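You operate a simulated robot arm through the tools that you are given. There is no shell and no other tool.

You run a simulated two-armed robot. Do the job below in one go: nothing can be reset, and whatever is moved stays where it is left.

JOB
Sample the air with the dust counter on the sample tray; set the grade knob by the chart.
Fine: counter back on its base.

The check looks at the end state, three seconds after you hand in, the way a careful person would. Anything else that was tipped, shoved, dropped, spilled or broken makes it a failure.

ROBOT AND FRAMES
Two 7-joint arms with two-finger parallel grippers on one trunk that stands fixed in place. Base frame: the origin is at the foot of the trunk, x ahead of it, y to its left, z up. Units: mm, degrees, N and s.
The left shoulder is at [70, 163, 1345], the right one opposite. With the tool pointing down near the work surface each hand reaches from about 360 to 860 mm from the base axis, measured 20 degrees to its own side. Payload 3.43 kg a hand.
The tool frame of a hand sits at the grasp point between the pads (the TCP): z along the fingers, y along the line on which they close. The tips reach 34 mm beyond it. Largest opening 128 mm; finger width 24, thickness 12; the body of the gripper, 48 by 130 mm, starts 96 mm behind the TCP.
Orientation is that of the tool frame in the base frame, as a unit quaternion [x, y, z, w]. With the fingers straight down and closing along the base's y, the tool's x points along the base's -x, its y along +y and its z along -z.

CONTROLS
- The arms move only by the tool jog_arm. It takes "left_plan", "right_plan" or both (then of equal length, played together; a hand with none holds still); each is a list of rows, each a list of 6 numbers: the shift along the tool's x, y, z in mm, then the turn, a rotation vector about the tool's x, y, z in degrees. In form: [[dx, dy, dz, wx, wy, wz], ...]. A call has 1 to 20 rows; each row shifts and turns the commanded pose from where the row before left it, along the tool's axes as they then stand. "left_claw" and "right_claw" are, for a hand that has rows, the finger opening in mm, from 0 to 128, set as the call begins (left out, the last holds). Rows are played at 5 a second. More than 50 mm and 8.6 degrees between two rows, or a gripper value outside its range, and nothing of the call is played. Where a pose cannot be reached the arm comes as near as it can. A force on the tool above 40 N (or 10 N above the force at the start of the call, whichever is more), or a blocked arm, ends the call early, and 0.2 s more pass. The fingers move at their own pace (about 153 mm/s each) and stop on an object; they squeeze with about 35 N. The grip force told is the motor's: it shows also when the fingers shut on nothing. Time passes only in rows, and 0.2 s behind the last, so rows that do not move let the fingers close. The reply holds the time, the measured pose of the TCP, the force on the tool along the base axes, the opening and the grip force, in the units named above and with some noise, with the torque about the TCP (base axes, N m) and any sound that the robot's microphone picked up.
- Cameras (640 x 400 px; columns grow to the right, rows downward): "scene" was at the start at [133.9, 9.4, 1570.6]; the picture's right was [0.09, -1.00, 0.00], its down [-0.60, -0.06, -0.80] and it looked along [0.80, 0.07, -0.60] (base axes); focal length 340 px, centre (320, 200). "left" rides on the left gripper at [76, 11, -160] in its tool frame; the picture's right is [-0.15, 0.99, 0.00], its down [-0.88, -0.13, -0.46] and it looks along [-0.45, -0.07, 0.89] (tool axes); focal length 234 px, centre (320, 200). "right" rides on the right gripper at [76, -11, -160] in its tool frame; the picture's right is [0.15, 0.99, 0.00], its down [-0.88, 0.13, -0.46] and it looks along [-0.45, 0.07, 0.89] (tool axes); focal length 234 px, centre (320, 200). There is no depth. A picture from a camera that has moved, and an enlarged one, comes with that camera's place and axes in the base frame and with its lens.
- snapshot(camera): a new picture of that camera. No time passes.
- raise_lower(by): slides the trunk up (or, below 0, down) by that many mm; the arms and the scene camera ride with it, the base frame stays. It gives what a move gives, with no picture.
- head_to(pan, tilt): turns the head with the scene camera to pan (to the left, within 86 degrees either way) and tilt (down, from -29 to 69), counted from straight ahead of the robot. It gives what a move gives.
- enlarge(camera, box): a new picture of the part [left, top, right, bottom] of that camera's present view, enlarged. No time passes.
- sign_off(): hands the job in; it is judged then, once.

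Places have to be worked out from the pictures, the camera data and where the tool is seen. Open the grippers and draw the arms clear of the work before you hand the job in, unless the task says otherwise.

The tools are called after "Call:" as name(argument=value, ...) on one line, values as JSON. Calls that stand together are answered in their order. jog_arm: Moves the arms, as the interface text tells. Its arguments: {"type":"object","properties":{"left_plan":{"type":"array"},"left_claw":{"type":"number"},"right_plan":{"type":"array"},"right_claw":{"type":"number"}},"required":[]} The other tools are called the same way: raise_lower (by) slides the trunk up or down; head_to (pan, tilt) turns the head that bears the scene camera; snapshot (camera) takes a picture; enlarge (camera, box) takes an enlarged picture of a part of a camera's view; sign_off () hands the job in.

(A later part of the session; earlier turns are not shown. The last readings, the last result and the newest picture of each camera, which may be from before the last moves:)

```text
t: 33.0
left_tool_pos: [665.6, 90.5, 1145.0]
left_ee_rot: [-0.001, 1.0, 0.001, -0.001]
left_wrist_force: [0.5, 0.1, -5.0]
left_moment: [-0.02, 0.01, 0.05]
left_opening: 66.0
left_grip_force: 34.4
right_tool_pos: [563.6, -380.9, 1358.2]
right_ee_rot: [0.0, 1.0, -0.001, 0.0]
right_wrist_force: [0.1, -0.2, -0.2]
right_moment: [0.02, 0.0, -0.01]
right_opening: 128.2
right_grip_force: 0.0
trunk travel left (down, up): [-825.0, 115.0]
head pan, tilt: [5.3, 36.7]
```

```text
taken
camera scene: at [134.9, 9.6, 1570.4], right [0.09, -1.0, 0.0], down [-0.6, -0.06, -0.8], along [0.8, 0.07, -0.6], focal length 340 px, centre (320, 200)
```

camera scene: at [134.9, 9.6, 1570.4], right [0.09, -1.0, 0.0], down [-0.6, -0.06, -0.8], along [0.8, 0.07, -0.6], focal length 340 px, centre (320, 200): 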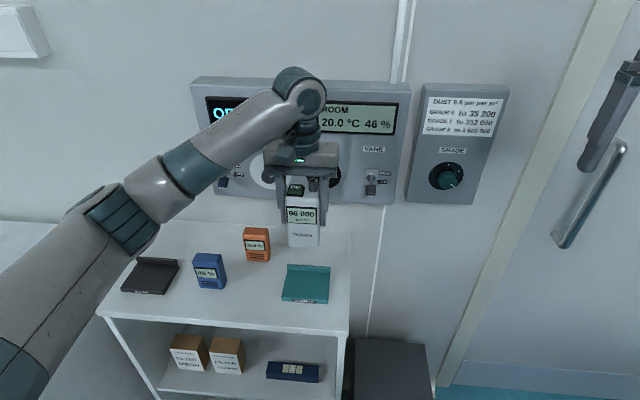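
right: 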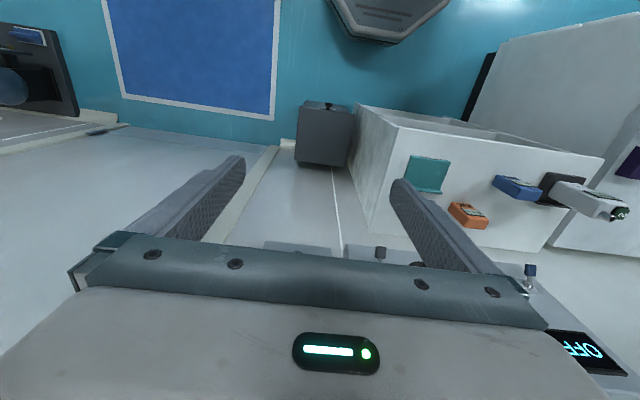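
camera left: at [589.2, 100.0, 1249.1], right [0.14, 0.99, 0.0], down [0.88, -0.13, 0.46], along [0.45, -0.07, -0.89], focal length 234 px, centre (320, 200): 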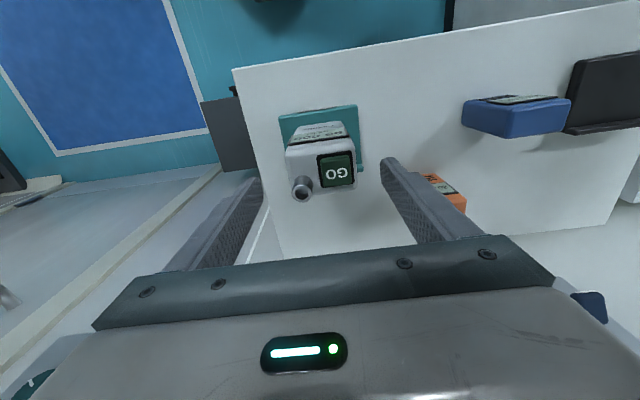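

The counter is held and lifted, and the tray has not moved. I'll carry it back 388 mm to the left, above the base, and lower it part way.

Call:
jog_arm(left_plan=[[0, 20, 0, 0, 0, 0], [1, 32, 0, 0, 0, 0], [1, 32, 0, 0, 0, 0], [1, 32, 0, 0, 0, 0], [1, 32, 0, 0, 0, 0], [1, 32, 0, 0, 0, 0], [1, 32, 0, 0, 0, 0], [1, 32, 0, 0, 0, 0], [1, 32, 0, 0, 0, 0], [0, 32, 0, 0, 0, 0], [0, 32, 0, 0, 0, 0], [0, 32, 0, 0, 0, 0], [0, 16, 0, 0, 0, 0], [0, 0, 0, 0, 0, 0], [0, 0, 30, 0, 0, 0], [0, 0, 35, 0, 0, 0], [0, 0, 30, 0, 0, 0], [0, 0, 20, 0, 0, 0], [0, 0, 10, 0, 0, 0], [0, 0, 0, 0, 0, 0]])

Call:
enlarge(camera="scene", box=[60, 150, 220, 310])

Call:
snapshot(camera="left")

```text
t: 37.2
left_tool_pos: [655.3, 479.9, 1019.5]
left_ee_rot: [-0.001, 1.0, -0.001, -0.001]
left_wrist_force: [-0.6, -0.5, -4.0]
left_moment: [-0.04, 0.0, 0.02]
left_opening: 66.0
left_grip_force: 35.3
right_tool_pos: [563.4, -382.2, 1359.9]
right_ee_rot: [0.0, 1.0, -0.001, -0.001]
right_wrist_force: [0.8, 0.4, -1.3]
right_moment: [-0.01, -0.02, 0.01]
right_opening: 128.1
right_grip_force: 0.1
trunk travel left (down, up): [-825.0, 115.0]
head pan, tilt: [5.3, 36.7]
```

```text
2.50 times, centred on (140, 230) of scene
camera zoom: at [134.4, 9.7, 1570.5], right [0.09, -1.0, 0.0], down [-0.6, -0.06, -0.8], along [0.8, 0.07, -0.6], focal length 850 px, centre (770, 125)
```

zoom: 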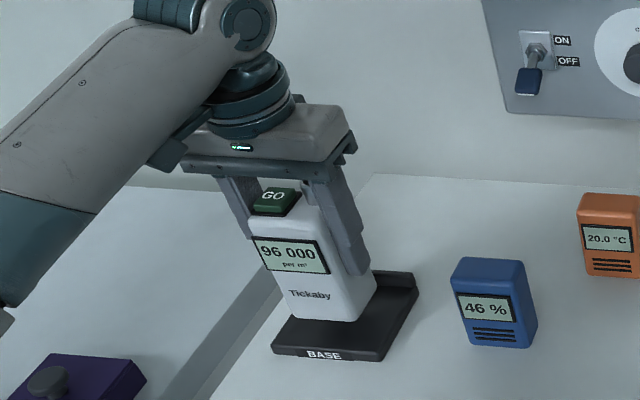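

```text
taken
camera left: at [579.2, 491.3, 1178.0], right [0.14, 0.99, 0.0], down [0.88, -0.13, 0.46], along [0.45, -0.07, -0.89], focal length 234 px, centre (320, 200)
```

left: 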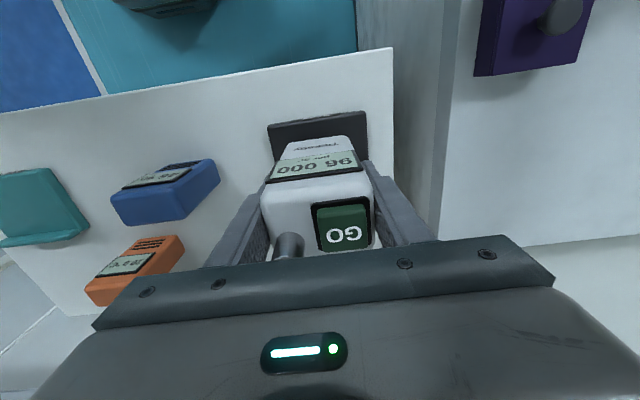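

It hangs 20 mm above the base in the same place it was taken from. I'll lower the rest, the last part in small steps watching the force.

Call:
jog_arm(left_plan=[[0, 0, 8, 0, 0, 0], [0, 0, 5, 0, 0, 0], [0, 0, 3, 0, 0, 0], [0, 0, 1.5, 0, 0, 0], [0, 0, 0, 0, 0, 0]])

Call:
jog_arm(left_plan=[[0, 0, 1.5, 0, 0, 0], [0, 0, 0, 0, 0, 0]])

Call:
jog_arm(left_plan=[[0, 0, 1, 0, 0, 0], [0, 0, 0, 0, 0, 0]])

```text
t: 38.4
left_tool_pos: [656.7, 479.5, 999.3]
left_ee_rot: [-0.001, 1.0, -0.001, 0.0]
left_wrist_force: [-0.4, 0.1, -4.4]
left_moment: [0.0, -0.02, 0.0]
left_opening: 66.1
left_grip_force: 35.1
right_tool_pos: [563.0, -381.4, 1360.1]
right_ee_rot: [0.0, 1.0, 0.0, 0.0]
right_wrist_force: [-0.1, 0.4, -0.1]
right_moment: [-0.01, -0.01, -0.02]
right_opening: 128.0
right_grip_force: 0.1
trunk travel left (down, up): [-825.0, 115.0]
head pan, tilt: [5.3, 36.7]
```

```text
t: 39.0
left_tool_pos: [657.4, 477.9, 999.0]
left_ee_rot: [-0.001, 1.0, 0.0, 0.0]
left_wrist_force: [0.6, 0.6, -2.9]
left_moment: [0.11, -0.03, -0.02]
left_opening: 65.9
left_grip_force: 35.2
right_tool_pos: [562.8, -381.2, 1358.9]
right_ee_rot: [0.0, 1.0, 0.0, 0.0]
right_wrist_force: [0.8, 0.9, -0.7]
right_moment: [0.02, -0.03, 0.0]
right_opening: 128.0
right_grip_force: 0.1
trunk travel left (down, up): [-825.0, 115.0]
head pan, tilt: [5.3, 36.7]
```

```text
t: 39.6
left_tool_pos: [657.4, 478.3, 999.6]
left_ee_rot: [-0.001, 1.0, 0.0, 0.001]
left_wrist_force: [1.1, 1.6, 3.2]
left_moment: [0.18, 0.16, -0.05]
left_opening: 66.0
left_grip_force: 35.7
right_tool_pos: [562.2, -381.7, 1360.9]
right_ee_rot: [0.001, 1.0, -0.001, 0.001]
right_wrist_force: [0.7, 0.5, 0.5]
right_moment: [0.01, 0.0, 0.0]
right_opening: 128.0
right_grip_force: 0.1
trunk travel left (down, up): [-825.0, 115.0]
head pan, tilt: [5.3, 36.7]
```

The force turned to +3 N, so the counter rests on its base. I'll open and lift the left hand clear.

Call:
jog_arm(left_plan=[[0, 0, 0, 0, 0, 0], [0, 0, 0, 0, 0, 0]], left_claw=100)

Call:
jog_arm(left_plan=[[0, 0, -30, 0, 0, 0], [0, 0, -35, 0, 0, 0], [0, 0, -35, 0, 0, 0], [0, 0, -40, 0, 0, 0], [0, 0, -40, 0, 0, 0], [0, 0, -40, 0, 0, 0], [0, 0, -40, 0, 0, 0], [0, 0, -40, 0, 0, 0], [0, 0, 0, 0, 0, 0]])

Call:
snapshot(camera="scene")

Call:
enlarge(camera="scene", box=[100, 210, 200, 310])

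Call:
snapshot(camera="left")

```text
t: 40.2
left_tool_pos: [657.5, 477.3, 998.1]
left_ee_rot: [-0.001, 1.0, -0.001, 0.001]
left_wrist_force: [0.2, 0.1, -0.5]
left_moment: [0.0, 0.01, 0.01]
left_opening: 100.4
left_grip_force: 0.1
right_tool_pos: [562.0, -382.0, 1360.7]
right_ee_rot: [0.0, 1.0, 0.0, 0.0]
right_wrist_force: [0.3, 0.2, 0.1]
right_moment: [0.01, -0.01, -0.03]
right_opening: 128.0
right_grip_force: 0.1
trunk travel left (down, up): [-825.0, 115.0]
head pan, tilt: [5.3, 36.7]
```

```text
t: 42.2
left_tool_pos: [658.6, 480.9, 1297.1]
left_ee_rot: [-0.002, 1.0, -0.001, 0.001]
left_wrist_force: [1.1, 0.2, 0.6]
left_moment: [0.0, 0.01, 0.01]
left_opening: 99.9
left_grip_force: 0.0
right_tool_pos: [563.9, -381.0, 1359.4]
right_ee_rot: [-0.001, 1.0, 0.001, 0.0]
right_wrist_force: [-0.1, 0.0, 0.3]
right_moment: [0.01, 0.03, -0.04]
right_opening: 127.7
right_grip_force: 0.1
trunk travel left (down, up): [-825.0, 115.0]
head pan, tilt: [5.3, 36.7]
```

```text
taken
camera scene: at [134.2, 9.8, 1570.5], right [0.09, -1.0, 0.0], down [-0.6, -0.06, -0.8], along [0.8, 0.07, -0.6], focal length 340 px, centre (320, 200)
```

scene: 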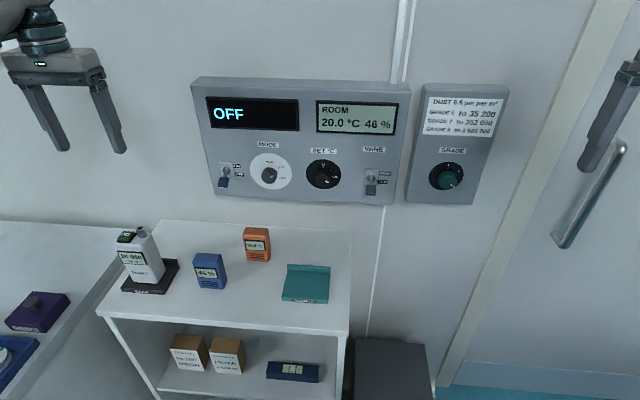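

```text
4.00 times, centred on (150, 260) of scene
camera zoom: at [134.2, 9.8, 1570.5], right [0.09, -1.0, 0.0], down [-0.6, -0.06, -0.8], along [0.8, 0.07, -0.6], focal length 1360 px, centre (1000, -40)
```

zoom: 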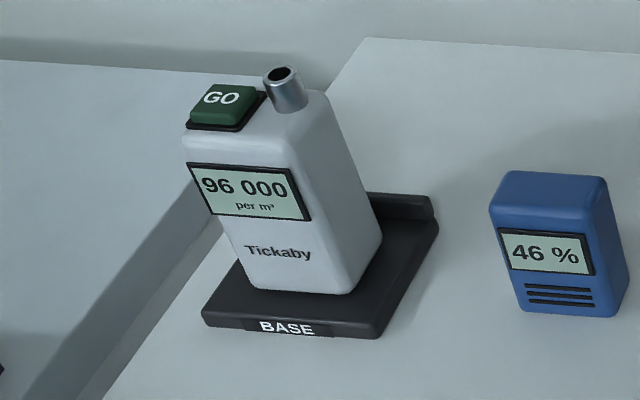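

```text
taken
camera left: at [581.0, 492.9, 1456.6], right [0.14, 0.99, 0.0], down [0.88, -0.13, 0.46], along [0.45, -0.07, -0.89], focal length 234 px, centre (320, 200)
```

left: 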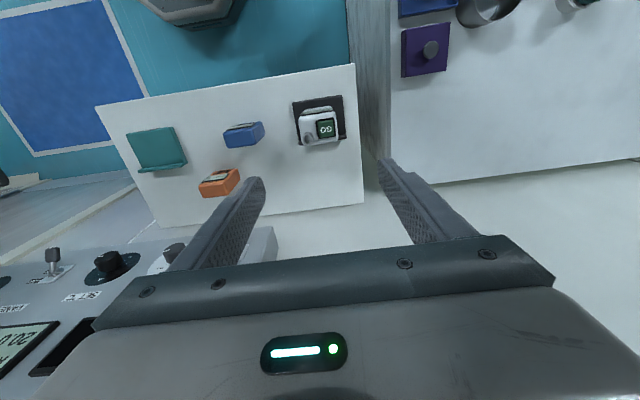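

The counter is back where it stood, with nothing else moved. Now the grade knob, which I judge at about (827, −224, 1137), facing −x: I'll bring the right hand forward and turn it to point at the wall.

Call:
jog_arm(right_plan=[[-30, 40, 0, 0, 0, 0], [-30, 40, 0, 0, 0, 0], [0, 0, 0, 0, -8, 0], [0, 0, 0, 0, -8, 0], [0, 0, 0, 0, -8, 0], [0, 0, 0, 0, -8, 0], [0, 0, 0, 0, -8, 0], [0, 0, 0, 0, -8, 0], [0, 0, 0, 0, -8, 0], [0, 0, 0, 0, -8, 0], [0, 0, 0, 0, -8, 0], [0, 0, 0, 0, -8, 0], [0, 0, 0, 0, -8, 0], [0, 0, 0, 0, -2, 0], [0, 0, 0, 0, 0, 0]], right_claw=100)

Call:
snapshot(camera="right")

Call:
snapshot(camera="scene")

```text
t: 45.4
left_tool_pos: [655.2, 480.7, 1298.0]
left_ee_rot: [-0.001, 1.0, 0.0, 0.0]
left_wrist_force: [0.1, -0.5, -0.2]
left_moment: [0.03, -0.02, 0.0]
left_opening: 100.1
left_grip_force: 0.0
right_tool_pos: [619.7, -301.6, 1359.5]
right_ee_rot: [0.0, 0.742, 0.0, 0.67]
right_wrist_force: [-0.3, 0.3, 0.5]
right_moment: [0.02, -0.04, -0.02]
right_opening: 100.0
right_grip_force: 0.1
right hand out of reach, approached as far as the arm can: row 13
trunk travel left (down, up): [-825.0, 115.0]
head pan, tilt: [5.3, 36.7]
```

```text
taken
camera right: at [453.7, -312.8, 1298.5], right [-0.01, 0.99, -0.15], down [-0.36, 0.13, 0.92], along [0.93, 0.07, 0.36], focal length 234 px, centre (320, 200)
```

right: 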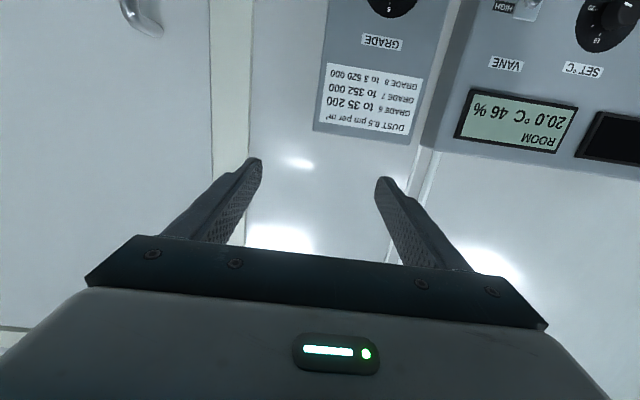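

```text
taken
camera scene: at [133.6, 9.5, 1570.6], right [0.09, -1.0, 0.0], down [-0.6, -0.06, -0.8], along [0.8, 0.07, -0.6], focal length 340 px, centre (320, 200)
```

scene: 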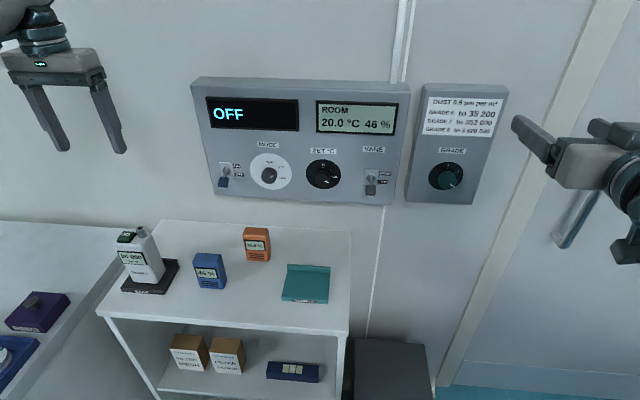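

The hand points almost forward but the arm couldn't quite complete the turn at this height. I'll move it down and sideways in front of the knob, then check the attitude.

Call:
jog_arm(right_plan=[[40, 15, 10, 0, 0, 0], [40, 20, 10, 0, 0, 0], [40, 20, 10, 0, 0, 0], [40, 20, 10, 0, 0, 0], [40, 0, 0, 0, 0, 0], [20, 0, 0, 0, 0, 0], [0, 0, 0, 0, 0, 0]])

Call:
snapshot(camera="right")

Call:
snapshot(camera="scene")

```text
t: 47.0
left_tool_pos: [655.8, 480.5, 1298.0]
left_ee_rot: [-0.001, 1.0, -0.001, 0.001]
left_wrist_force: [-0.3, 0.5, 0.5]
left_moment: [0.01, 0.01, -0.01]
left_opening: 100.0
left_grip_force: 0.0
right_tool_pos: [620.2, -301.0, 1358.0]
right_ee_rot: [0.001, 0.743, 0.0, 0.67]
right_wrist_force: [-0.1, -0.1, -0.4]
right_moment: [-0.01, -0.01, -0.02]
right_opening: 99.8
right_grip_force: 0.0
right hand out of reach, approached as far as the arm can: row 1, 2, 3, 4, 5, 6
trunk travel left (down, up): [-825.0, 115.0]
head pan, tilt: [5.3, 36.7]
```

```text
taken
camera right: at [453.9, -312.7, 1298.4], right [-0.02, 0.99, -0.15], down [-0.36, 0.13, 0.92], along [0.93, 0.07, 0.36], focal length 234 px, centre (320, 200)
```

right: 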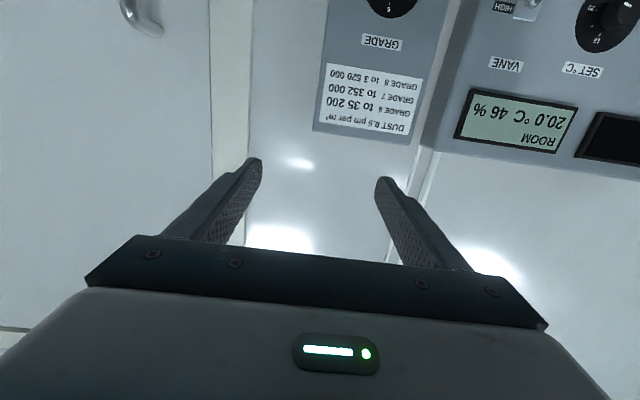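

```text
taken
camera scene: at [133.7, 9.4, 1570.6], right [0.09, -1.0, 0.0], down [-0.6, -0.06, -0.8], along [0.8, 0.07, -0.6], focal length 340 px, centre (320, 200)
```

scene: 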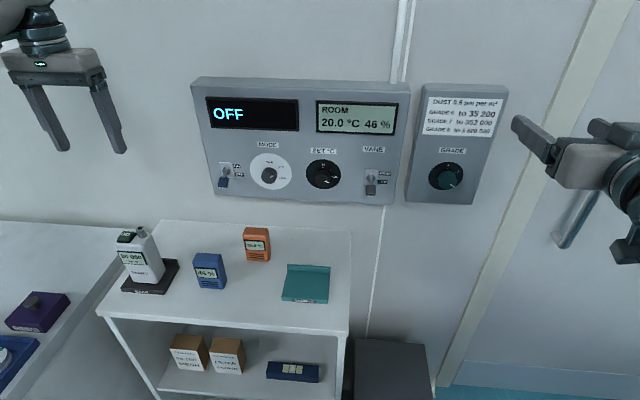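

The right arm stopped at a limit, so its commanded pose is unclear. I'll test with a small turn back, and at the same time raise and draw back the left hand so the trunk can be lowered later.

Call:
jog_arm(right_plan=[[0, 0, 0, 0, 4, 0], [0, 0, 0, 0, 4, 0], [0, 0, 0, 0, 0, 0]], left_plan=[[40, -10, -30, 0, 0, 0], [40, -10, -30, 0, 0, 0], [40, -10, -30, 0, 0, 0]])

```text
refused: row 1 steps farther than a row can; nothing moved
```

The left step was slightly over 50 mm; I'll repeat with shorter steps.

Call:
jog_arm(right_plan=[[0, 0, 0, 0, 4, 0], [0, 0, 0, 0, 4, 0], [0, 0, 0, 0, 0, 0]], left_plan=[[30, -10, -30, 0, 0, 0], [30, -10, -30, 0, 0, 0], [30, -10, -30, 0, 0, 0]])

```text
t: 47.8
left_tool_pos: [562.0, 449.7, 1389.5]
left_ee_rot: [-0.001, 1.0, 0.0, 0.0]
left_wrist_force: [0.1, -0.1, 0.7]
left_moment: [0.03, -0.04, 0.01]
left_opening: 100.1
left_grip_force: 0.1
right_tool_pos: [620.3, -301.8, 1357.5]
right_ee_rot: [0.0, 0.776, 0.001, 0.631]
right_wrist_force: [-0.1, -0.2, 0.2]
right_moment: [0.01, 0.0, 0.04]
right_opening: 99.9
right_grip_force: 0.0
trunk travel left (down, up): [-825.0, 115.0]
head pan, tilt: [5.3, 36.7]
```

The commanded pose simply stays at the limit, so nothing accumulated. I'll keep this slightly downward pitch and move the hand toward (680, −224, 1150) in front of the knob.

Call:
jog_arm(right_plan=[[31.7, 13, 16.8, 0, 0, 0], [31.7, 13, 16.8, 0, 0, 0], [31.7, 13, 16.8, 0, 0, 0], [31.7, 13, 16.8, 0, 0, 0], [31.7, 13, 16.8, 0, 0, 0], [31.7, 13, 16.8, 0, 0, 0], [0, 0, 0, 0, 0, 0]])

Call:
snapshot(camera="right")

Call:
snapshot(camera="scene")

```text
t: 49.4
left_tool_pos: [564.9, 448.8, 1389.2]
left_ee_rot: [-0.001, 1.0, 0.0, 0.0]
left_wrist_force: [0.0, 1.0, 0.4]
left_moment: [0.0, 0.0, 0.02]
left_opening: 100.0
left_grip_force: 0.0
right_tool_pos: [636.7, -283.0, 1307.5]
right_ee_rot: [-0.001, 0.778, 0.001, 0.628]
right_wrist_force: [0.3, -0.1, 1.4]
right_moment: [-0.01, 0.02, -0.03]
right_opening: 99.9
right_grip_force: 0.0
right hand out of reach, approached as far as the arm can: row 2, 3, 4, 5, 6
trunk travel left (down, up): [-825.0, 115.0]
head pan, tilt: [5.3, 36.7]
```

```text
taken
camera right: at [464.4, -294.7, 1265.4], right [-0.03, 0.99, -0.14], down [-0.26, 0.13, 0.96], along [0.97, 0.07, 0.25], focal length 234 px, centre (320, 200)
```

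right: 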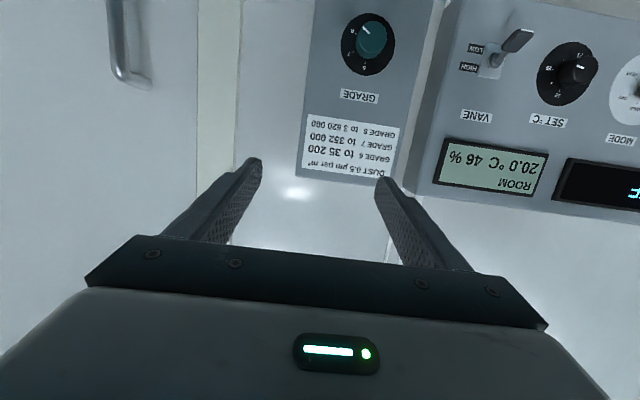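

```text
taken
camera scene: at [134.0, 9.5, 1570.5], right [0.09, -1.0, 0.0], down [-0.6, -0.06, -0.8], along [0.8, 0.07, -0.6], focal length 340 px, centre (320, 200)
```

scene: 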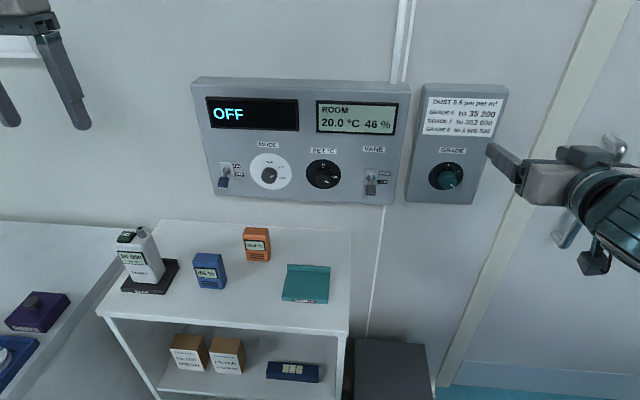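

The wrist limit gets worse as the hand goes below the shoulder, so lowering the trunk is the remedy. First I lift and draw the left hand further back for clearance.

Call:
jog_arm(left_plan=[[30, 0, -30, 0, 0, 0], [30, 0, -30, 0, 0, 0], [30, 0, -30, 0, 0, 0], [0, 0, 0, 0, 0, 0]])

Call:
raise_lower(by=-150)

Call:
snapshot(camera="scene")

```text
t: 50.4
left_tool_pos: [473.4, 449.1, 1477.8]
left_ee_rot: [-0.002, 1.0, 0.0, -0.001]
left_wrist_force: [0.0, -0.6, 0.4]
left_moment: [-0.02, 0.01, 0.01]
left_opening: 100.2
left_grip_force: 0.0
right_tool_pos: [635.7, -282.2, 1305.7]
right_ee_rot: [0.0, 0.778, 0.001, 0.628]
right_wrist_force: [0.1, 0.3, -0.4]
right_moment: [-0.04, 0.0, -0.01]
right_opening: 99.9
right_grip_force: 0.1
trunk travel left (down, up): [-825.0, 115.0]
head pan, tilt: [5.3, 36.7]
```

```text
t: 52.1
left_tool_pos: [474.4, 449.6, 1329.0]
left_ee_rot: [-0.001, 1.0, 0.0, 0.0]
left_wrist_force: [0.1, -0.2, 0.0]
left_moment: [0.02, -0.02, 0.04]
left_opening: 99.9
left_grip_force: 0.1
right_tool_pos: [636.5, -283.5, 1157.3]
right_ee_rot: [0.0, 0.779, 0.0, 0.628]
right_wrist_force: [0.5, -0.2, -0.4]
right_moment: [-0.02, -0.02, 0.0]
right_opening: 100.0
right_grip_force: 0.1
trunk travel left (down, up): [-675.0, 265.0]
head pan, tilt: [5.3, 36.7]
```

```text
taken
camera scene: at [133.6, 9.4, 1420.6], right [0.09, -1.0, 0.0], down [-0.6, -0.06, -0.8], along [0.8, 0.07, -0.6], focal length 340 px, centre (320, 200)
```

scene: 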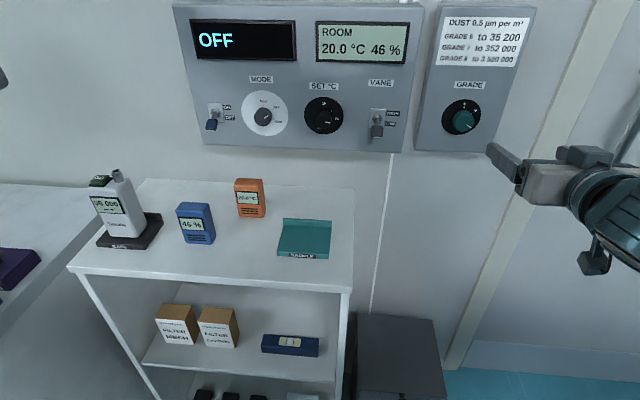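

All clear so far; I'll lower another 150 mm and tilt the head to look at the panel.

Call:
raise_lower(by=-150)

Call:
head_to(pan=-12, tilt=20)

Call:
snapshot(camera="scene")

Call:
snapshot(camera="right")

```text
t: 53.9
left_tool_pos: [473.8, 448.7, 1178.5]
left_ee_rot: [-0.001, 1.0, 0.0, -0.001]
left_wrist_force: [-0.1, -0.3, 0.2]
left_moment: [0.01, -0.05, 0.01]
left_opening: 100.2
left_grip_force: 0.0
right_tool_pos: [635.3, -281.8, 1007.0]
right_ee_rot: [-0.001, 0.778, 0.001, 0.628]
right_wrist_force: [0.1, -0.6, 0.9]
right_moment: [0.03, 0.0, 0.01]
right_opening: 100.0
right_grip_force: 0.0
trunk travel left (down, up): [-525.0, 415.0]
head pan, tilt: [5.3, 36.7]
```

```text
t: 54.7
left_tool_pos: [473.7, 449.2, 1177.9]
left_ee_rot: [-0.001, 1.0, 0.001, 0.0]
left_wrist_force: [-0.3, 0.2, -0.6]
left_moment: [0.02, -0.03, 0.03]
left_opening: 100.1
left_grip_force: 0.1
right_tool_pos: [636.5, -283.6, 1006.2]
right_ee_rot: [0.0, 0.778, 0.001, 0.628]
right_wrist_force: [0.1, 0.8, -0.4]
right_moment: [0.05, 0.03, 0.0]
right_opening: 100.1
right_grip_force: 0.1
trunk travel left (down, up): [-525.0, 415.0]
head pan, tilt: [-12.0, 20.0]
```

```text
taken
camera scene: at [138.1, -17.9, 1297.0], right [-0.21, -0.98, 0.0], down [-0.34, 0.07, -0.94], along [0.92, -0.19, -0.34], focal length 340 px, centre (320, 200)
```

scene: 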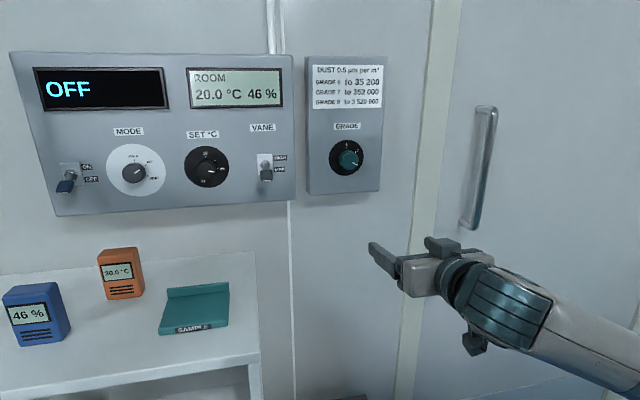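

```text
taken
camera right: at [464.1, -294.8, 965.5], right [-0.03, 0.99, -0.14], down [-0.26, 0.13, 0.96], along [0.97, 0.07, 0.25], focal length 234 px, centre (320, 200)
```

right: 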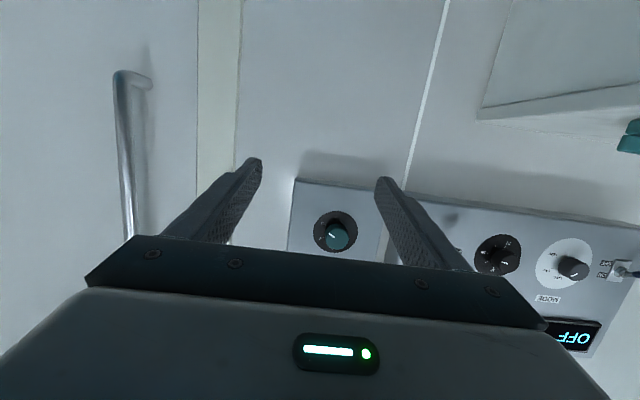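

With the trunk down, two views put the knob cap at about (843, −231, 1124). I'll raise the right hand to that height, some 150 mm short of it, and finish levelling.

Call:
jog_arm(right_plan=[[-31.7, 13, 7, 0, 0, 0], [-31.7, 13, 7, 0, 0, 0], [-31.7, 13, 7, 0, 0, 0], [-31.7, 13, 7, 0, 0, 0], [0, 0, 0, 0, -6, 0], [0, 0, 0, 0, -6.2, 0], [0, 0, 0, 0, 0, 0]])

Call:
snapshot(camera="right")

Call:
snapshot(camera="scene")

```text
t: 56.3
left_tool_pos: [474.4, 449.3, 1177.9]
left_ee_rot: [-0.001, 1.0, 0.0, -0.001]
left_wrist_force: [-0.2, 0.3, 0.3]
left_moment: [0.02, 0.02, -0.02]
left_opening: 99.9
left_grip_force: 0.0
right_tool_pos: [690.2, -228.9, 1124.9]
right_ee_rot: [0.0, 0.726, 0.001, 0.687]
right_wrist_force: [-0.4, 0.5, 0.2]
right_moment: [0.06, -0.02, 0.0]
right_opening: 99.8
right_grip_force: 0.0
right hand out of reach, approached as far as the arm can: row 6
trunk travel left (down, up): [-525.0, 415.0]
head pan, tilt: [-12.0, 20.0]
```

```text
taken
camera right: at [527.5, -241.3, 1057.0], right [-0.01, 0.99, -0.14], down [-0.41, 0.13, 0.9], along [0.91, 0.07, 0.4], focal length 234 px, centre (320, 200)
```

right: 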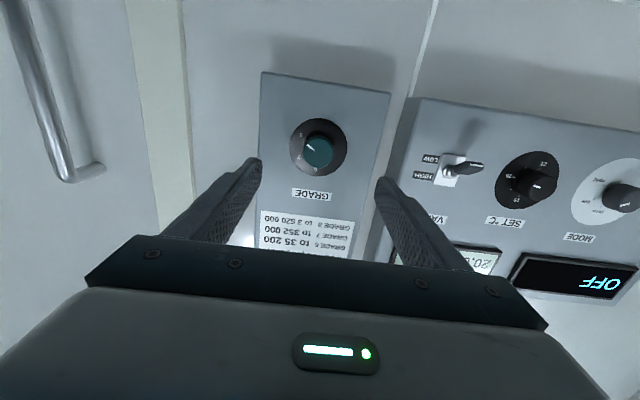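

```text
taken
camera scene: at [138.8, -18.1, 1296.9], right [-0.21, -0.98, 0.0], down [-0.34, 0.07, -0.94], along [0.92, -0.2, -0.34], focal length 340 px, centre (320, 200)
```

scene: 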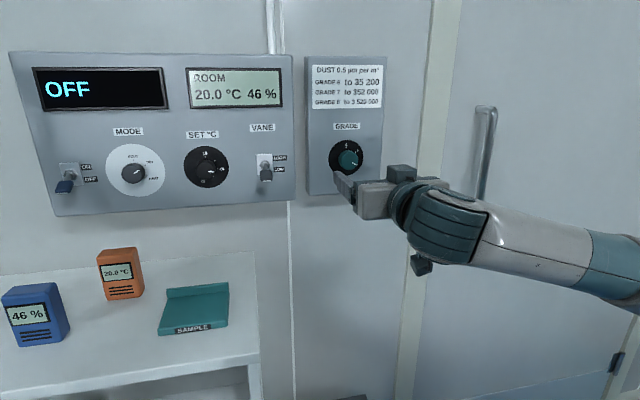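

The hand is at the knob's height, 3° short of level. I'll look closely at the dial from both cameras to measure its angles and place.

Call:
enlarge(camera="scene", box=[310, 120, 380, 190])

Call:
enlarge(camera="right", box=[270, 100, 370, 200])

```text
5.71 times, centred on (345, 155) of scene
camera zoom: at [138.8, -18.1, 1296.9], right [-0.21, -0.98, 0.0], down [-0.34, 0.07, -0.94], along [0.92, -0.2, -0.34], focal length 1942 px, centre (177, 457)
```

zoom: 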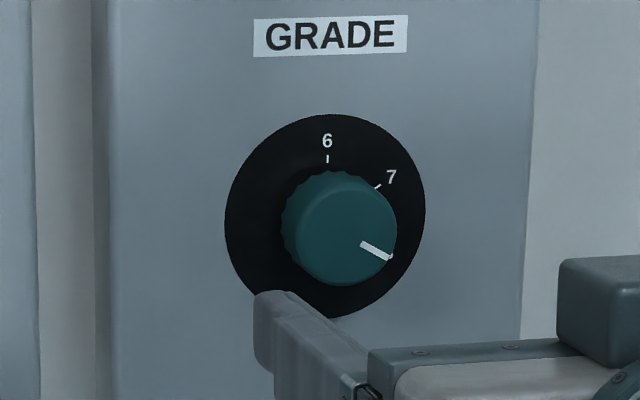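

```text
4.00 times, centred on (320, 150) of right
camera zoom: at [527.5, -241.3, 1057.0], right [-0.01, 0.99, -0.14], down [-0.41, 0.13, 0.9], along [0.91, 0.07, 0.4], focal length 937 px, centre (320, 400)
```

zoom: 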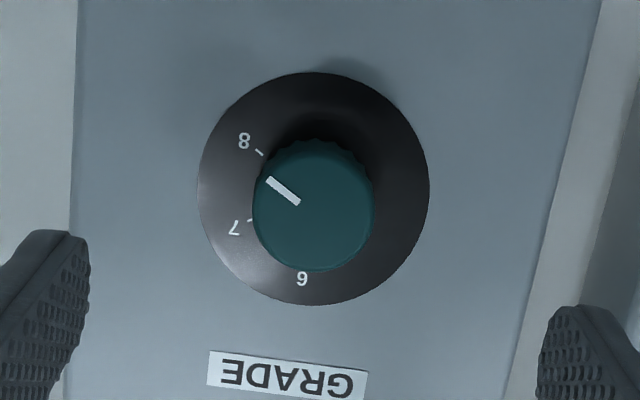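

The dial plate centre comes out at about (866, −231, 1123), with the cap (~41 mm across) out to x≈836; marks 6/7/8 sit at 0/60/120° and the pointer is at 8, so it must turn 60° counter-clockwise. I'll approach halfway and finish levelling.

Call:
jog_arm(right_plan=[[-2, -1, 30, 0, 0, 0], [-2, -1, 30, 0, 0, 0], [-1, 0, 20, 0, 0, 0], [0, 0, 0, 0, -3.2, 0], [0, 0, 0, 0, 0, 0]], right_claw=80)

Call:
snapshot(camera="right")

Call:
enlarge(camera="scene", box=[290, 90, 430, 230])

```text
t: 57.5
left_tool_pos: [473.2, 448.2, 1177.6]
left_ee_rot: [-0.001, 1.0, -0.001, 0.0]
left_wrist_force: [-0.3, -0.4, 0.2]
left_moment: [-0.01, -0.01, -0.02]
left_opening: 99.9
left_grip_force: 0.1
right_tool_pos: [768.2, -233.4, 1127.3]
right_ee_rot: [-0.001, 0.726, 0.002, 0.688]
right_wrist_force: [-0.5, 0.2, -0.4]
right_moment: [-0.01, -0.06, 0.0]
right_opening: 80.1
right_grip_force: 0.0
right hand out of reach, approached as far as the arm can: row 4
trunk travel left (down, up): [-525.0, 415.0]
head pan, tilt: [-12.0, 20.0]
```

```text
taken
camera right: at [605.5, -245.0, 1058.8], right [-0.01, 0.99, -0.15], down [-0.41, 0.13, 0.9], along [0.91, 0.07, 0.4], focal length 234 px, centre (320, 200)
```

right: 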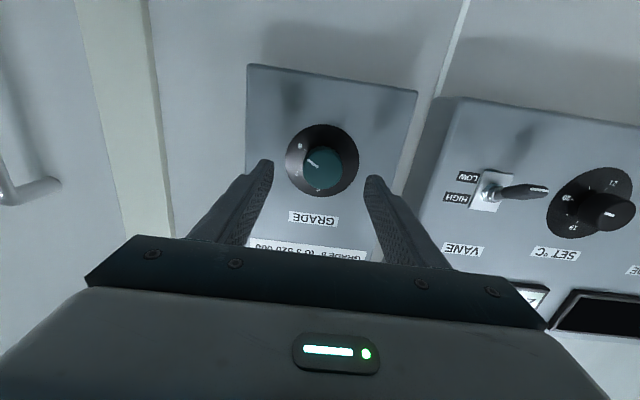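

```text
2.86 times, centred on (360, 160) of scene
camera zoom: at [138.0, -17.9, 1297.1], right [-0.21, -0.98, 0.0], down [-0.33, 0.07, -0.94], along [0.92, -0.2, -0.34], focal length 971 px, centre (206, 314)
```

zoom: 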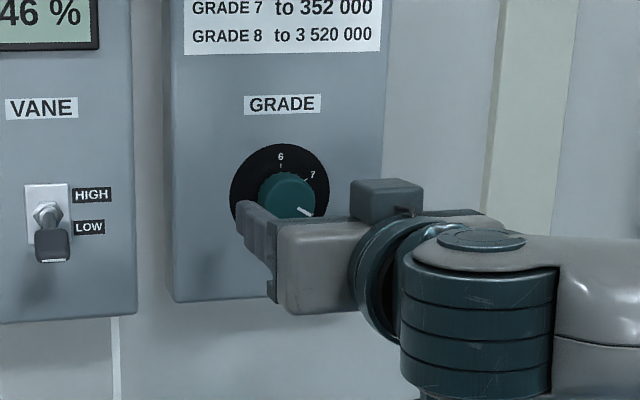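

The level stays about 3° short, which is acceptable for a knob. I'll zoom the hand camera to check the knob against the tool axis.

Call:
enlarge(camera="right", box=[260, 100, 390, 220])

```text
3.33 times, centred on (325, 160) of right
camera zoom: at [605.5, -245.0, 1058.8], right [-0.01, 0.99, -0.15], down [-0.41, 0.13, 0.9], along [0.91, 0.07, 0.4], focal length 781 px, centre (303, 333)
```

zoom: 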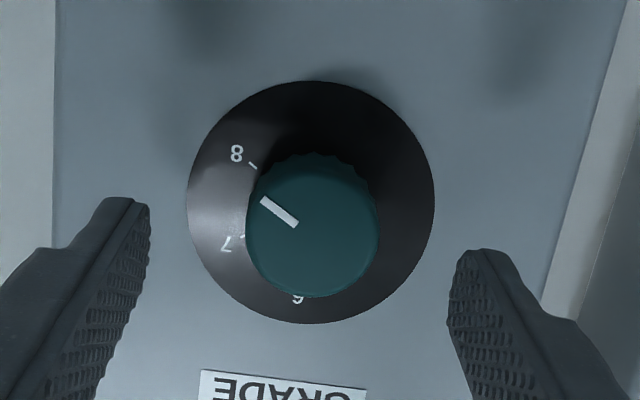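

The knob centre measured from the hand is at y≈−229.5, z≈1125, so I need about 4.5 mm to the left. I'll advance 50 mm with that correction so the tips straddle the cap, stopping short of the dial.

Call:
jog_arm(right_plan=[[0, 4.5, 0, 0, 0, 0], [-1, 0, 20, 0, 0, 0], [-1, 0, 16, 0, 0, 0], [-1, 0, 10, 0, 0, 0], [0, 0, 4, 0, 0, 0], [0, 0, 0, 0, 0, 0]])

Call:
enlarge(camera="right", box=[240, 80, 400, 240])

Call:
enlarge(camera="scene", box=[300, 110, 400, 210])

```text
t: 58.9
left_tool_pos: [474.3, 450.9, 1178.2]
left_ee_rot: [-0.001, 1.0, 0.0, -0.001]
left_wrist_force: [0.5, -0.1, 0.8]
left_moment: [0.01, 0.03, 0.02]
left_opening: 99.9
left_grip_force: 0.1
right_tool_pos: [821.4, -228.2, 1126.3]
right_ee_rot: [0.0, 0.728, 0.0, 0.686]
right_wrist_force: [-1.0, 0.7, 0.6]
right_moment: [0.02, 0.01, -0.04]
right_opening: 80.2
right_grip_force: 0.0
trunk travel left (down, up): [-525.0, 415.0]
head pan, tilt: [-12.0, 20.0]
```

```text
2.50 times, centred on (320, 160) of right
camera zoom: at [656.8, -240.0, 1058.9], right [-0.01, 0.99, -0.15], down [-0.4, 0.13, 0.91], along [0.92, 0.07, 0.4], focal length 585 px, centre (320, 300)
```

zoom: 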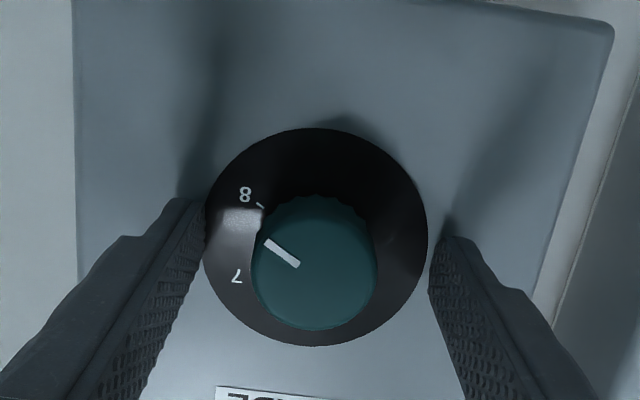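

```text
4.00 times, centred on (350, 160) of scene
camera zoom: at [138.0, -18.0, 1297.1], right [-0.21, -0.98, 0.0], down [-0.33, 0.07, -0.94], along [0.92, -0.2, -0.34], focal length 1360 px, centre (200, 360)
```

zoom: 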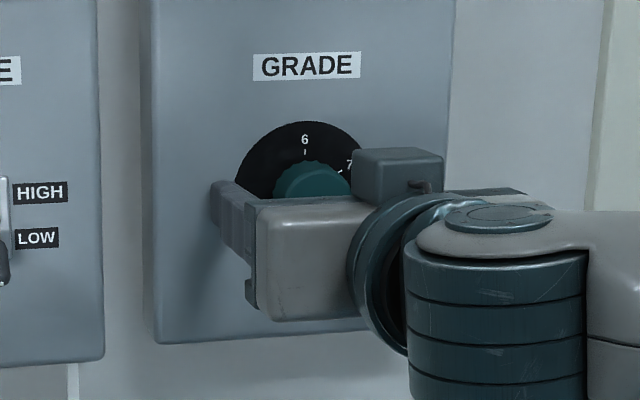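

The tips straddle the cap evenly, with about 10 mm left to the dial. I'll nudge 1.5 mm up and close on the knob.

Call:
jog_arm(right_plan=[[-1.5, 0, 0, 0, 0, 0], [0, 0, 0, 0, 0, 0], [0, 0, 0, 0, 0, 0]], right_claw=50)

Call:
jog_arm(right_plan=[[0, 0, 0, 0, 0, 0], [0, 0, 0, 0, 0, 0], [0, 0, 0, 0, 0, 0]], right_claw=25)

Call:
enlarge(camera="right", box=[240, 80, 400, 240])

```text
t: 59.7
left_tool_pos: [473.0, 449.2, 1178.0]
left_ee_rot: [-0.001, 1.0, 0.0, 0.0]
left_wrist_force: [0.7, 0.4, -0.6]
left_moment: [-0.02, -0.02, -0.03]
left_opening: 100.1
left_grip_force: 0.0
right_tool_pos: [821.5, -227.4, 1126.3]
right_ee_rot: [0.0, 0.727, 0.001, 0.687]
right_wrist_force: [0.3, -0.3, 1.1]
right_moment: [-0.01, -0.02, 0.01]
right_opening: 49.9
right_grip_force: 0.1
trunk travel left (down, up): [-525.0, 415.0]
head pan, tilt: [-12.0, 20.0]
```

```text
t: 60.5
left_tool_pos: [473.0, 448.6, 1178.7]
left_ee_rot: [-0.001, 1.0, 0.0, -0.001]
left_wrist_force: [-1.0, -0.2, -1.0]
left_moment: [0.01, -0.02, -0.01]
left_opening: 100.0
left_grip_force: 0.1
right_tool_pos: [819.8, -230.4, 1127.7]
right_ee_rot: [0.001, 0.727, 0.001, 0.686]
right_wrist_force: [1.9, -7.2, 2.6]
right_moment: [-0.24, 0.36, -0.42]
right_opening: 39.5
right_grip_force: 45.1
trunk travel left (down, up): [-525.0, 415.0]
head pan, tilt: [-12.0, 20.0]
```

```text
2.50 times, centred on (320, 160) of right
camera zoom: at [656.9, -241.4, 1059.8], right [-0.01, 0.99, -0.14], down [-0.4, 0.13, 0.91], along [0.91, 0.07, 0.4], focal length 585 px, centre (320, 300)
```

zoom: 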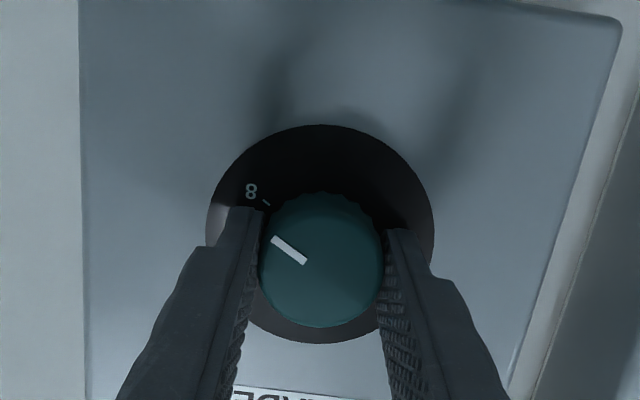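

The knob is gripped (39.5 mm) with a slight side load, so I'll ease 2 mm to −y and then begin turning counter-clockwise as seen from the robot (negative about the tool's z), 24° first.

Call:
jog_arm(right_plan=[[0, -2, 0, 0, 0, 0], [0, 0, 0, 0, 0, -6], [0, 0, 0, 0, 0, -6], [0, 0, 0, 0, 0, -6], [0, 0, 0, 0, 0, -6], [0, 0, 0, 0, 0, 0]])

Call:
enlarge(camera="right", box=[240, 80, 400, 240])

Call:
enlarge(camera="scene", box=[300, 110, 400, 210])

```text
t: 61.9
left_tool_pos: [474.7, 448.2, 1178.0]
left_ee_rot: [-0.001, 1.0, 0.0, 0.0]
left_wrist_force: [-1.0, -0.2, 0.6]
left_moment: [0.0, -0.02, 0.03]
left_opening: 100.1
left_grip_force: 0.0
right_tool_pos: [820.5, -229.9, 1125.5]
right_ee_rot: [-0.152, 0.712, -0.142, 0.671]
right_wrist_force: [0.6, -1.4, -1.1]
right_moment: [-0.04, 0.2, -1.65]
right_opening: 39.5
right_grip_force: 45.3
trunk travel left (down, up): [-525.0, 415.0]
head pan, tilt: [-12.0, 20.0]
```

```text
2.50 times, centred on (320, 160) of right
camera zoom: at [657.0, -272.0, 1070.3], right [-0.03, 0.84, -0.54], down [-0.41, 0.48, 0.78], along [0.91, 0.25, 0.33], focal length 585 px, centre (320, 300)
```

zoom: 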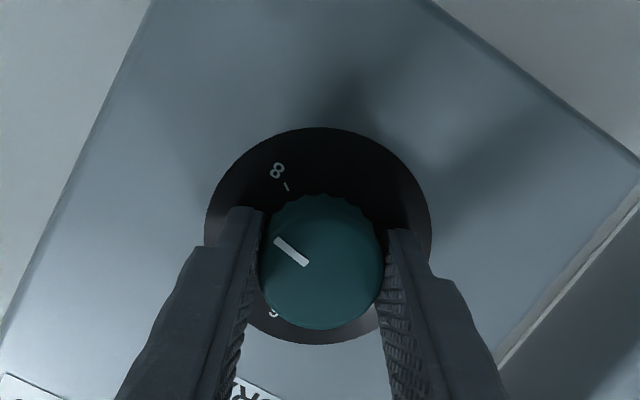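

```text
4.00 times, centred on (350, 160) of scene
camera zoom: at [138.3, -18.2, 1297.0], right [-0.21, -0.98, 0.0], down [-0.33, 0.07, -0.94], along [0.92, -0.2, -0.34], focal length 1360 px, centre (200, 360)
```

zoom: 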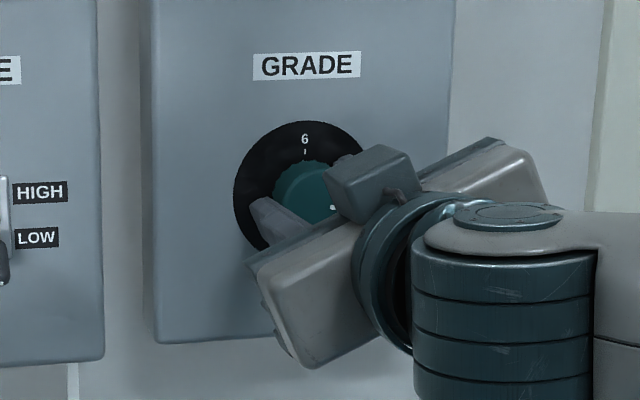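

The pointer is moving with the hand from 8 toward 7. I'll turn the remaining 36°.

Call:
jog_arm(right_plan=[[0, 0, 0, 0, 0, -6], [0, 0, 0, 0, 0, -6], [0, 0, 0, 0, 0, -6], [0, 0, 0, 0, 0, -6], [0, 0, 0, 0, 0, -6], [0, 0, 0, 0, 0, -6], [0, 0, 0, 0, 0, 0]])

Call:
enlarge(camera="right", box=[240, 80, 400, 240])

Call:
enlarge(camera="scene", box=[300, 110, 400, 210])

```text
t: 63.5
left_tool_pos: [473.1, 448.9, 1180.0]
left_ee_rot: [-0.001, 1.0, 0.0, 0.0]
left_wrist_force: [0.4, 1.1, -1.1]
left_moment: [-0.01, 0.01, 0.01]
left_opening: 100.1
left_grip_force: 0.1
right_tool_pos: [819.3, -230.0, 1125.7]
right_ee_rot: [-0.365, 0.63, -0.343, 0.593]
right_wrist_force: [-23.0, 0.0, -23.2]
right_moment: [-0.14, -0.19, -1.21]
right_opening: 40.7
right_grip_force: 45.0
trunk travel left (down, up): [-525.0, 415.0]
head pan, tilt: [-12.0, 20.0]
```

```text
2.50 times, centred on (320, 160) of right
camera zoom: at [658.7, -303.0, 1106.6], right [-0.06, 0.37, -0.93], down [-0.44, 0.83, 0.35], along [0.9, 0.43, 0.11], focal length 585 px, centre (320, 300)
```

zoom: 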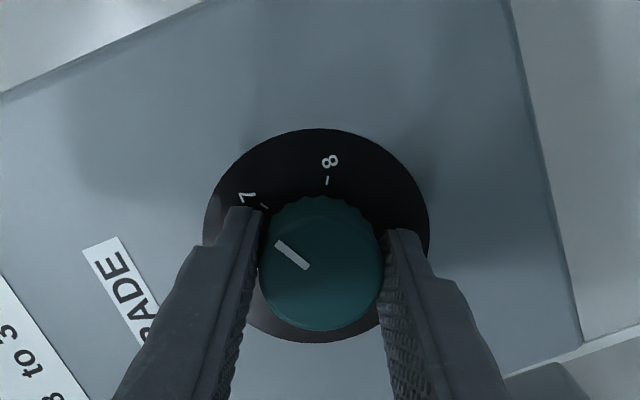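

```text
4.00 times, centred on (350, 160) of scene
camera zoom: at [137.0, -19.0, 1297.0], right [-0.21, -0.98, 0.0], down [-0.33, 0.07, -0.94], along [0.92, -0.2, -0.34], focal length 1360 px, centre (200, 360)
```

zoom: 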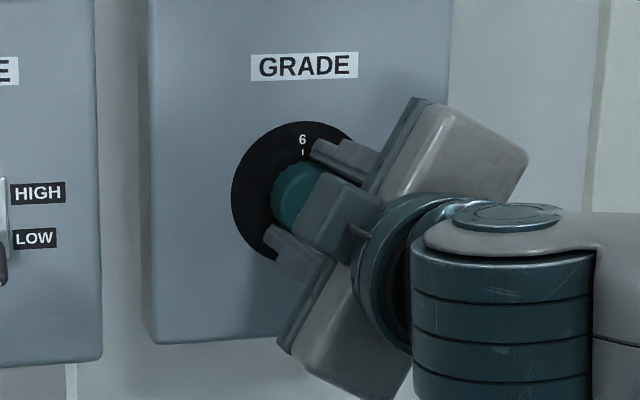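

The pointer now stands at 7 with the same offset it had at 8 before. There is some strain in the grip, so I'll open the fingers and look.

Call:
jog_arm(right_plan=[[0, 0, 0, 0, 0, 0], [0, 0, 0, 0, 0, 0], [0, 0, 0, 0, 0, 0]], right_claw=80)

Call:
enlarge(camera="right", box=[240, 80, 400, 240])

```text
t: 63.8
left_tool_pos: [472.9, 450.2, 1178.6]
left_ee_rot: [-0.001, 1.0, 0.001, 0.0]
left_wrist_force: [-0.7, -0.4, 0.5]
left_moment: [-0.01, 0.01, 0.01]
left_opening: 100.1
left_grip_force: 0.0
right_tool_pos: [819.6, -224.1, 1118.4]
right_ee_rot: [-0.371, 0.632, -0.337, 0.591]
right_wrist_force: [-22.7, 2.5, -19.3]
right_moment: [0.18, -0.23, -0.22]
right_opening: 69.2
right_grip_force: 0.0
trunk travel left (down, up): [-525.0, 415.0]
head pan, tilt: [-12.0, 20.0]
stopped in row 1 (right hand): the force on the tool passed its limit at 51 N (the readings are from after the stop); the commanded pose is now the measured one
```

```text
2.50 times, centred on (320, 160) of right
camera zoom: at [657.8, -299.1, 1101.3], right [-0.07, 0.36, -0.93], down [-0.44, 0.82, 0.36], along [0.89, 0.44, 0.1], focal length 585 px, centre (320, 300)
```

zoom: 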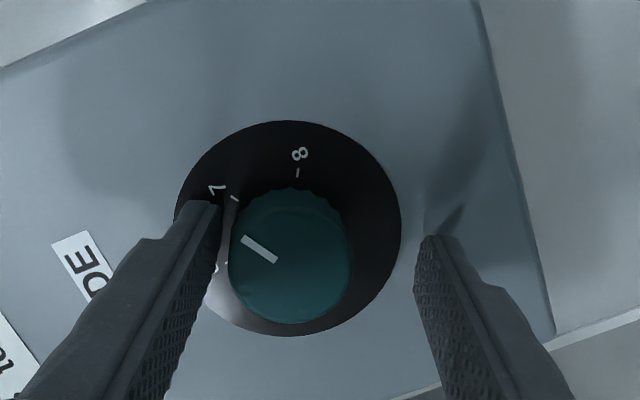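

The readings fit the upper fingertip rubbing on the panel face as it opened (normal and friction about 20 N each); the pointer still stands at 7 and the pads are clear of the cap. I'll pull straight back off the panel without opening further.

Call:
jog_arm(right_plan=[[0, 0, -3, 0, 0, 0], [0, 0, -5, 0, 0, 0], [0, 0, -10, 0, 0, 0], [0, 0, 0, 0, 0, 0]], right_claw=69)

Call:
enlarge(camera="right", box=[240, 80, 400, 240])

```text
t: 64.8
left_tool_pos: [474.7, 449.3, 1179.5]
left_ee_rot: [-0.001, 1.0, 0.0, 0.0]
left_wrist_force: [0.3, 0.2, 0.3]
left_moment: [0.0, 0.0, 0.0]
left_opening: 99.8
left_grip_force: 0.1
right_tool_pos: [801.9, -227.0, 1125.1]
right_ee_rot: [-0.368, 0.631, -0.34, 0.592]
right_wrist_force: [1.0, -0.4, -0.1]
right_moment: [-0.02, 0.0, 0.04]
right_opening: 68.9
right_grip_force: 0.0
trunk travel left (down, up): [-525.0, 415.0]
head pan, tilt: [-12.0, 20.0]
```

```text
2.50 times, centred on (320, 160) of right
camera zoom: at [642.0, -300.2, 1106.7], right [-0.07, 0.37, -0.93], down [-0.44, 0.82, 0.36], along [0.9, 0.43, 0.11], focal length 585 px, centre (320, 300)
```

zoom: 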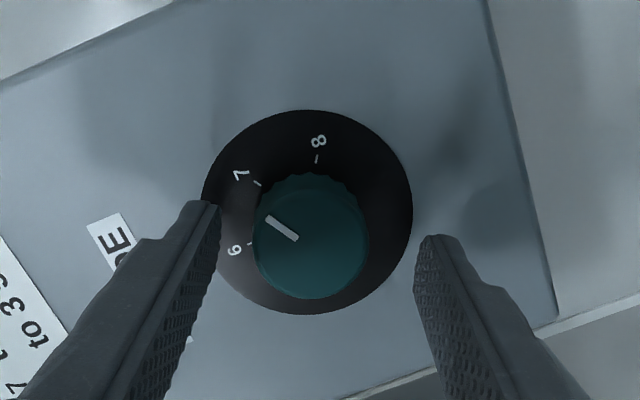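

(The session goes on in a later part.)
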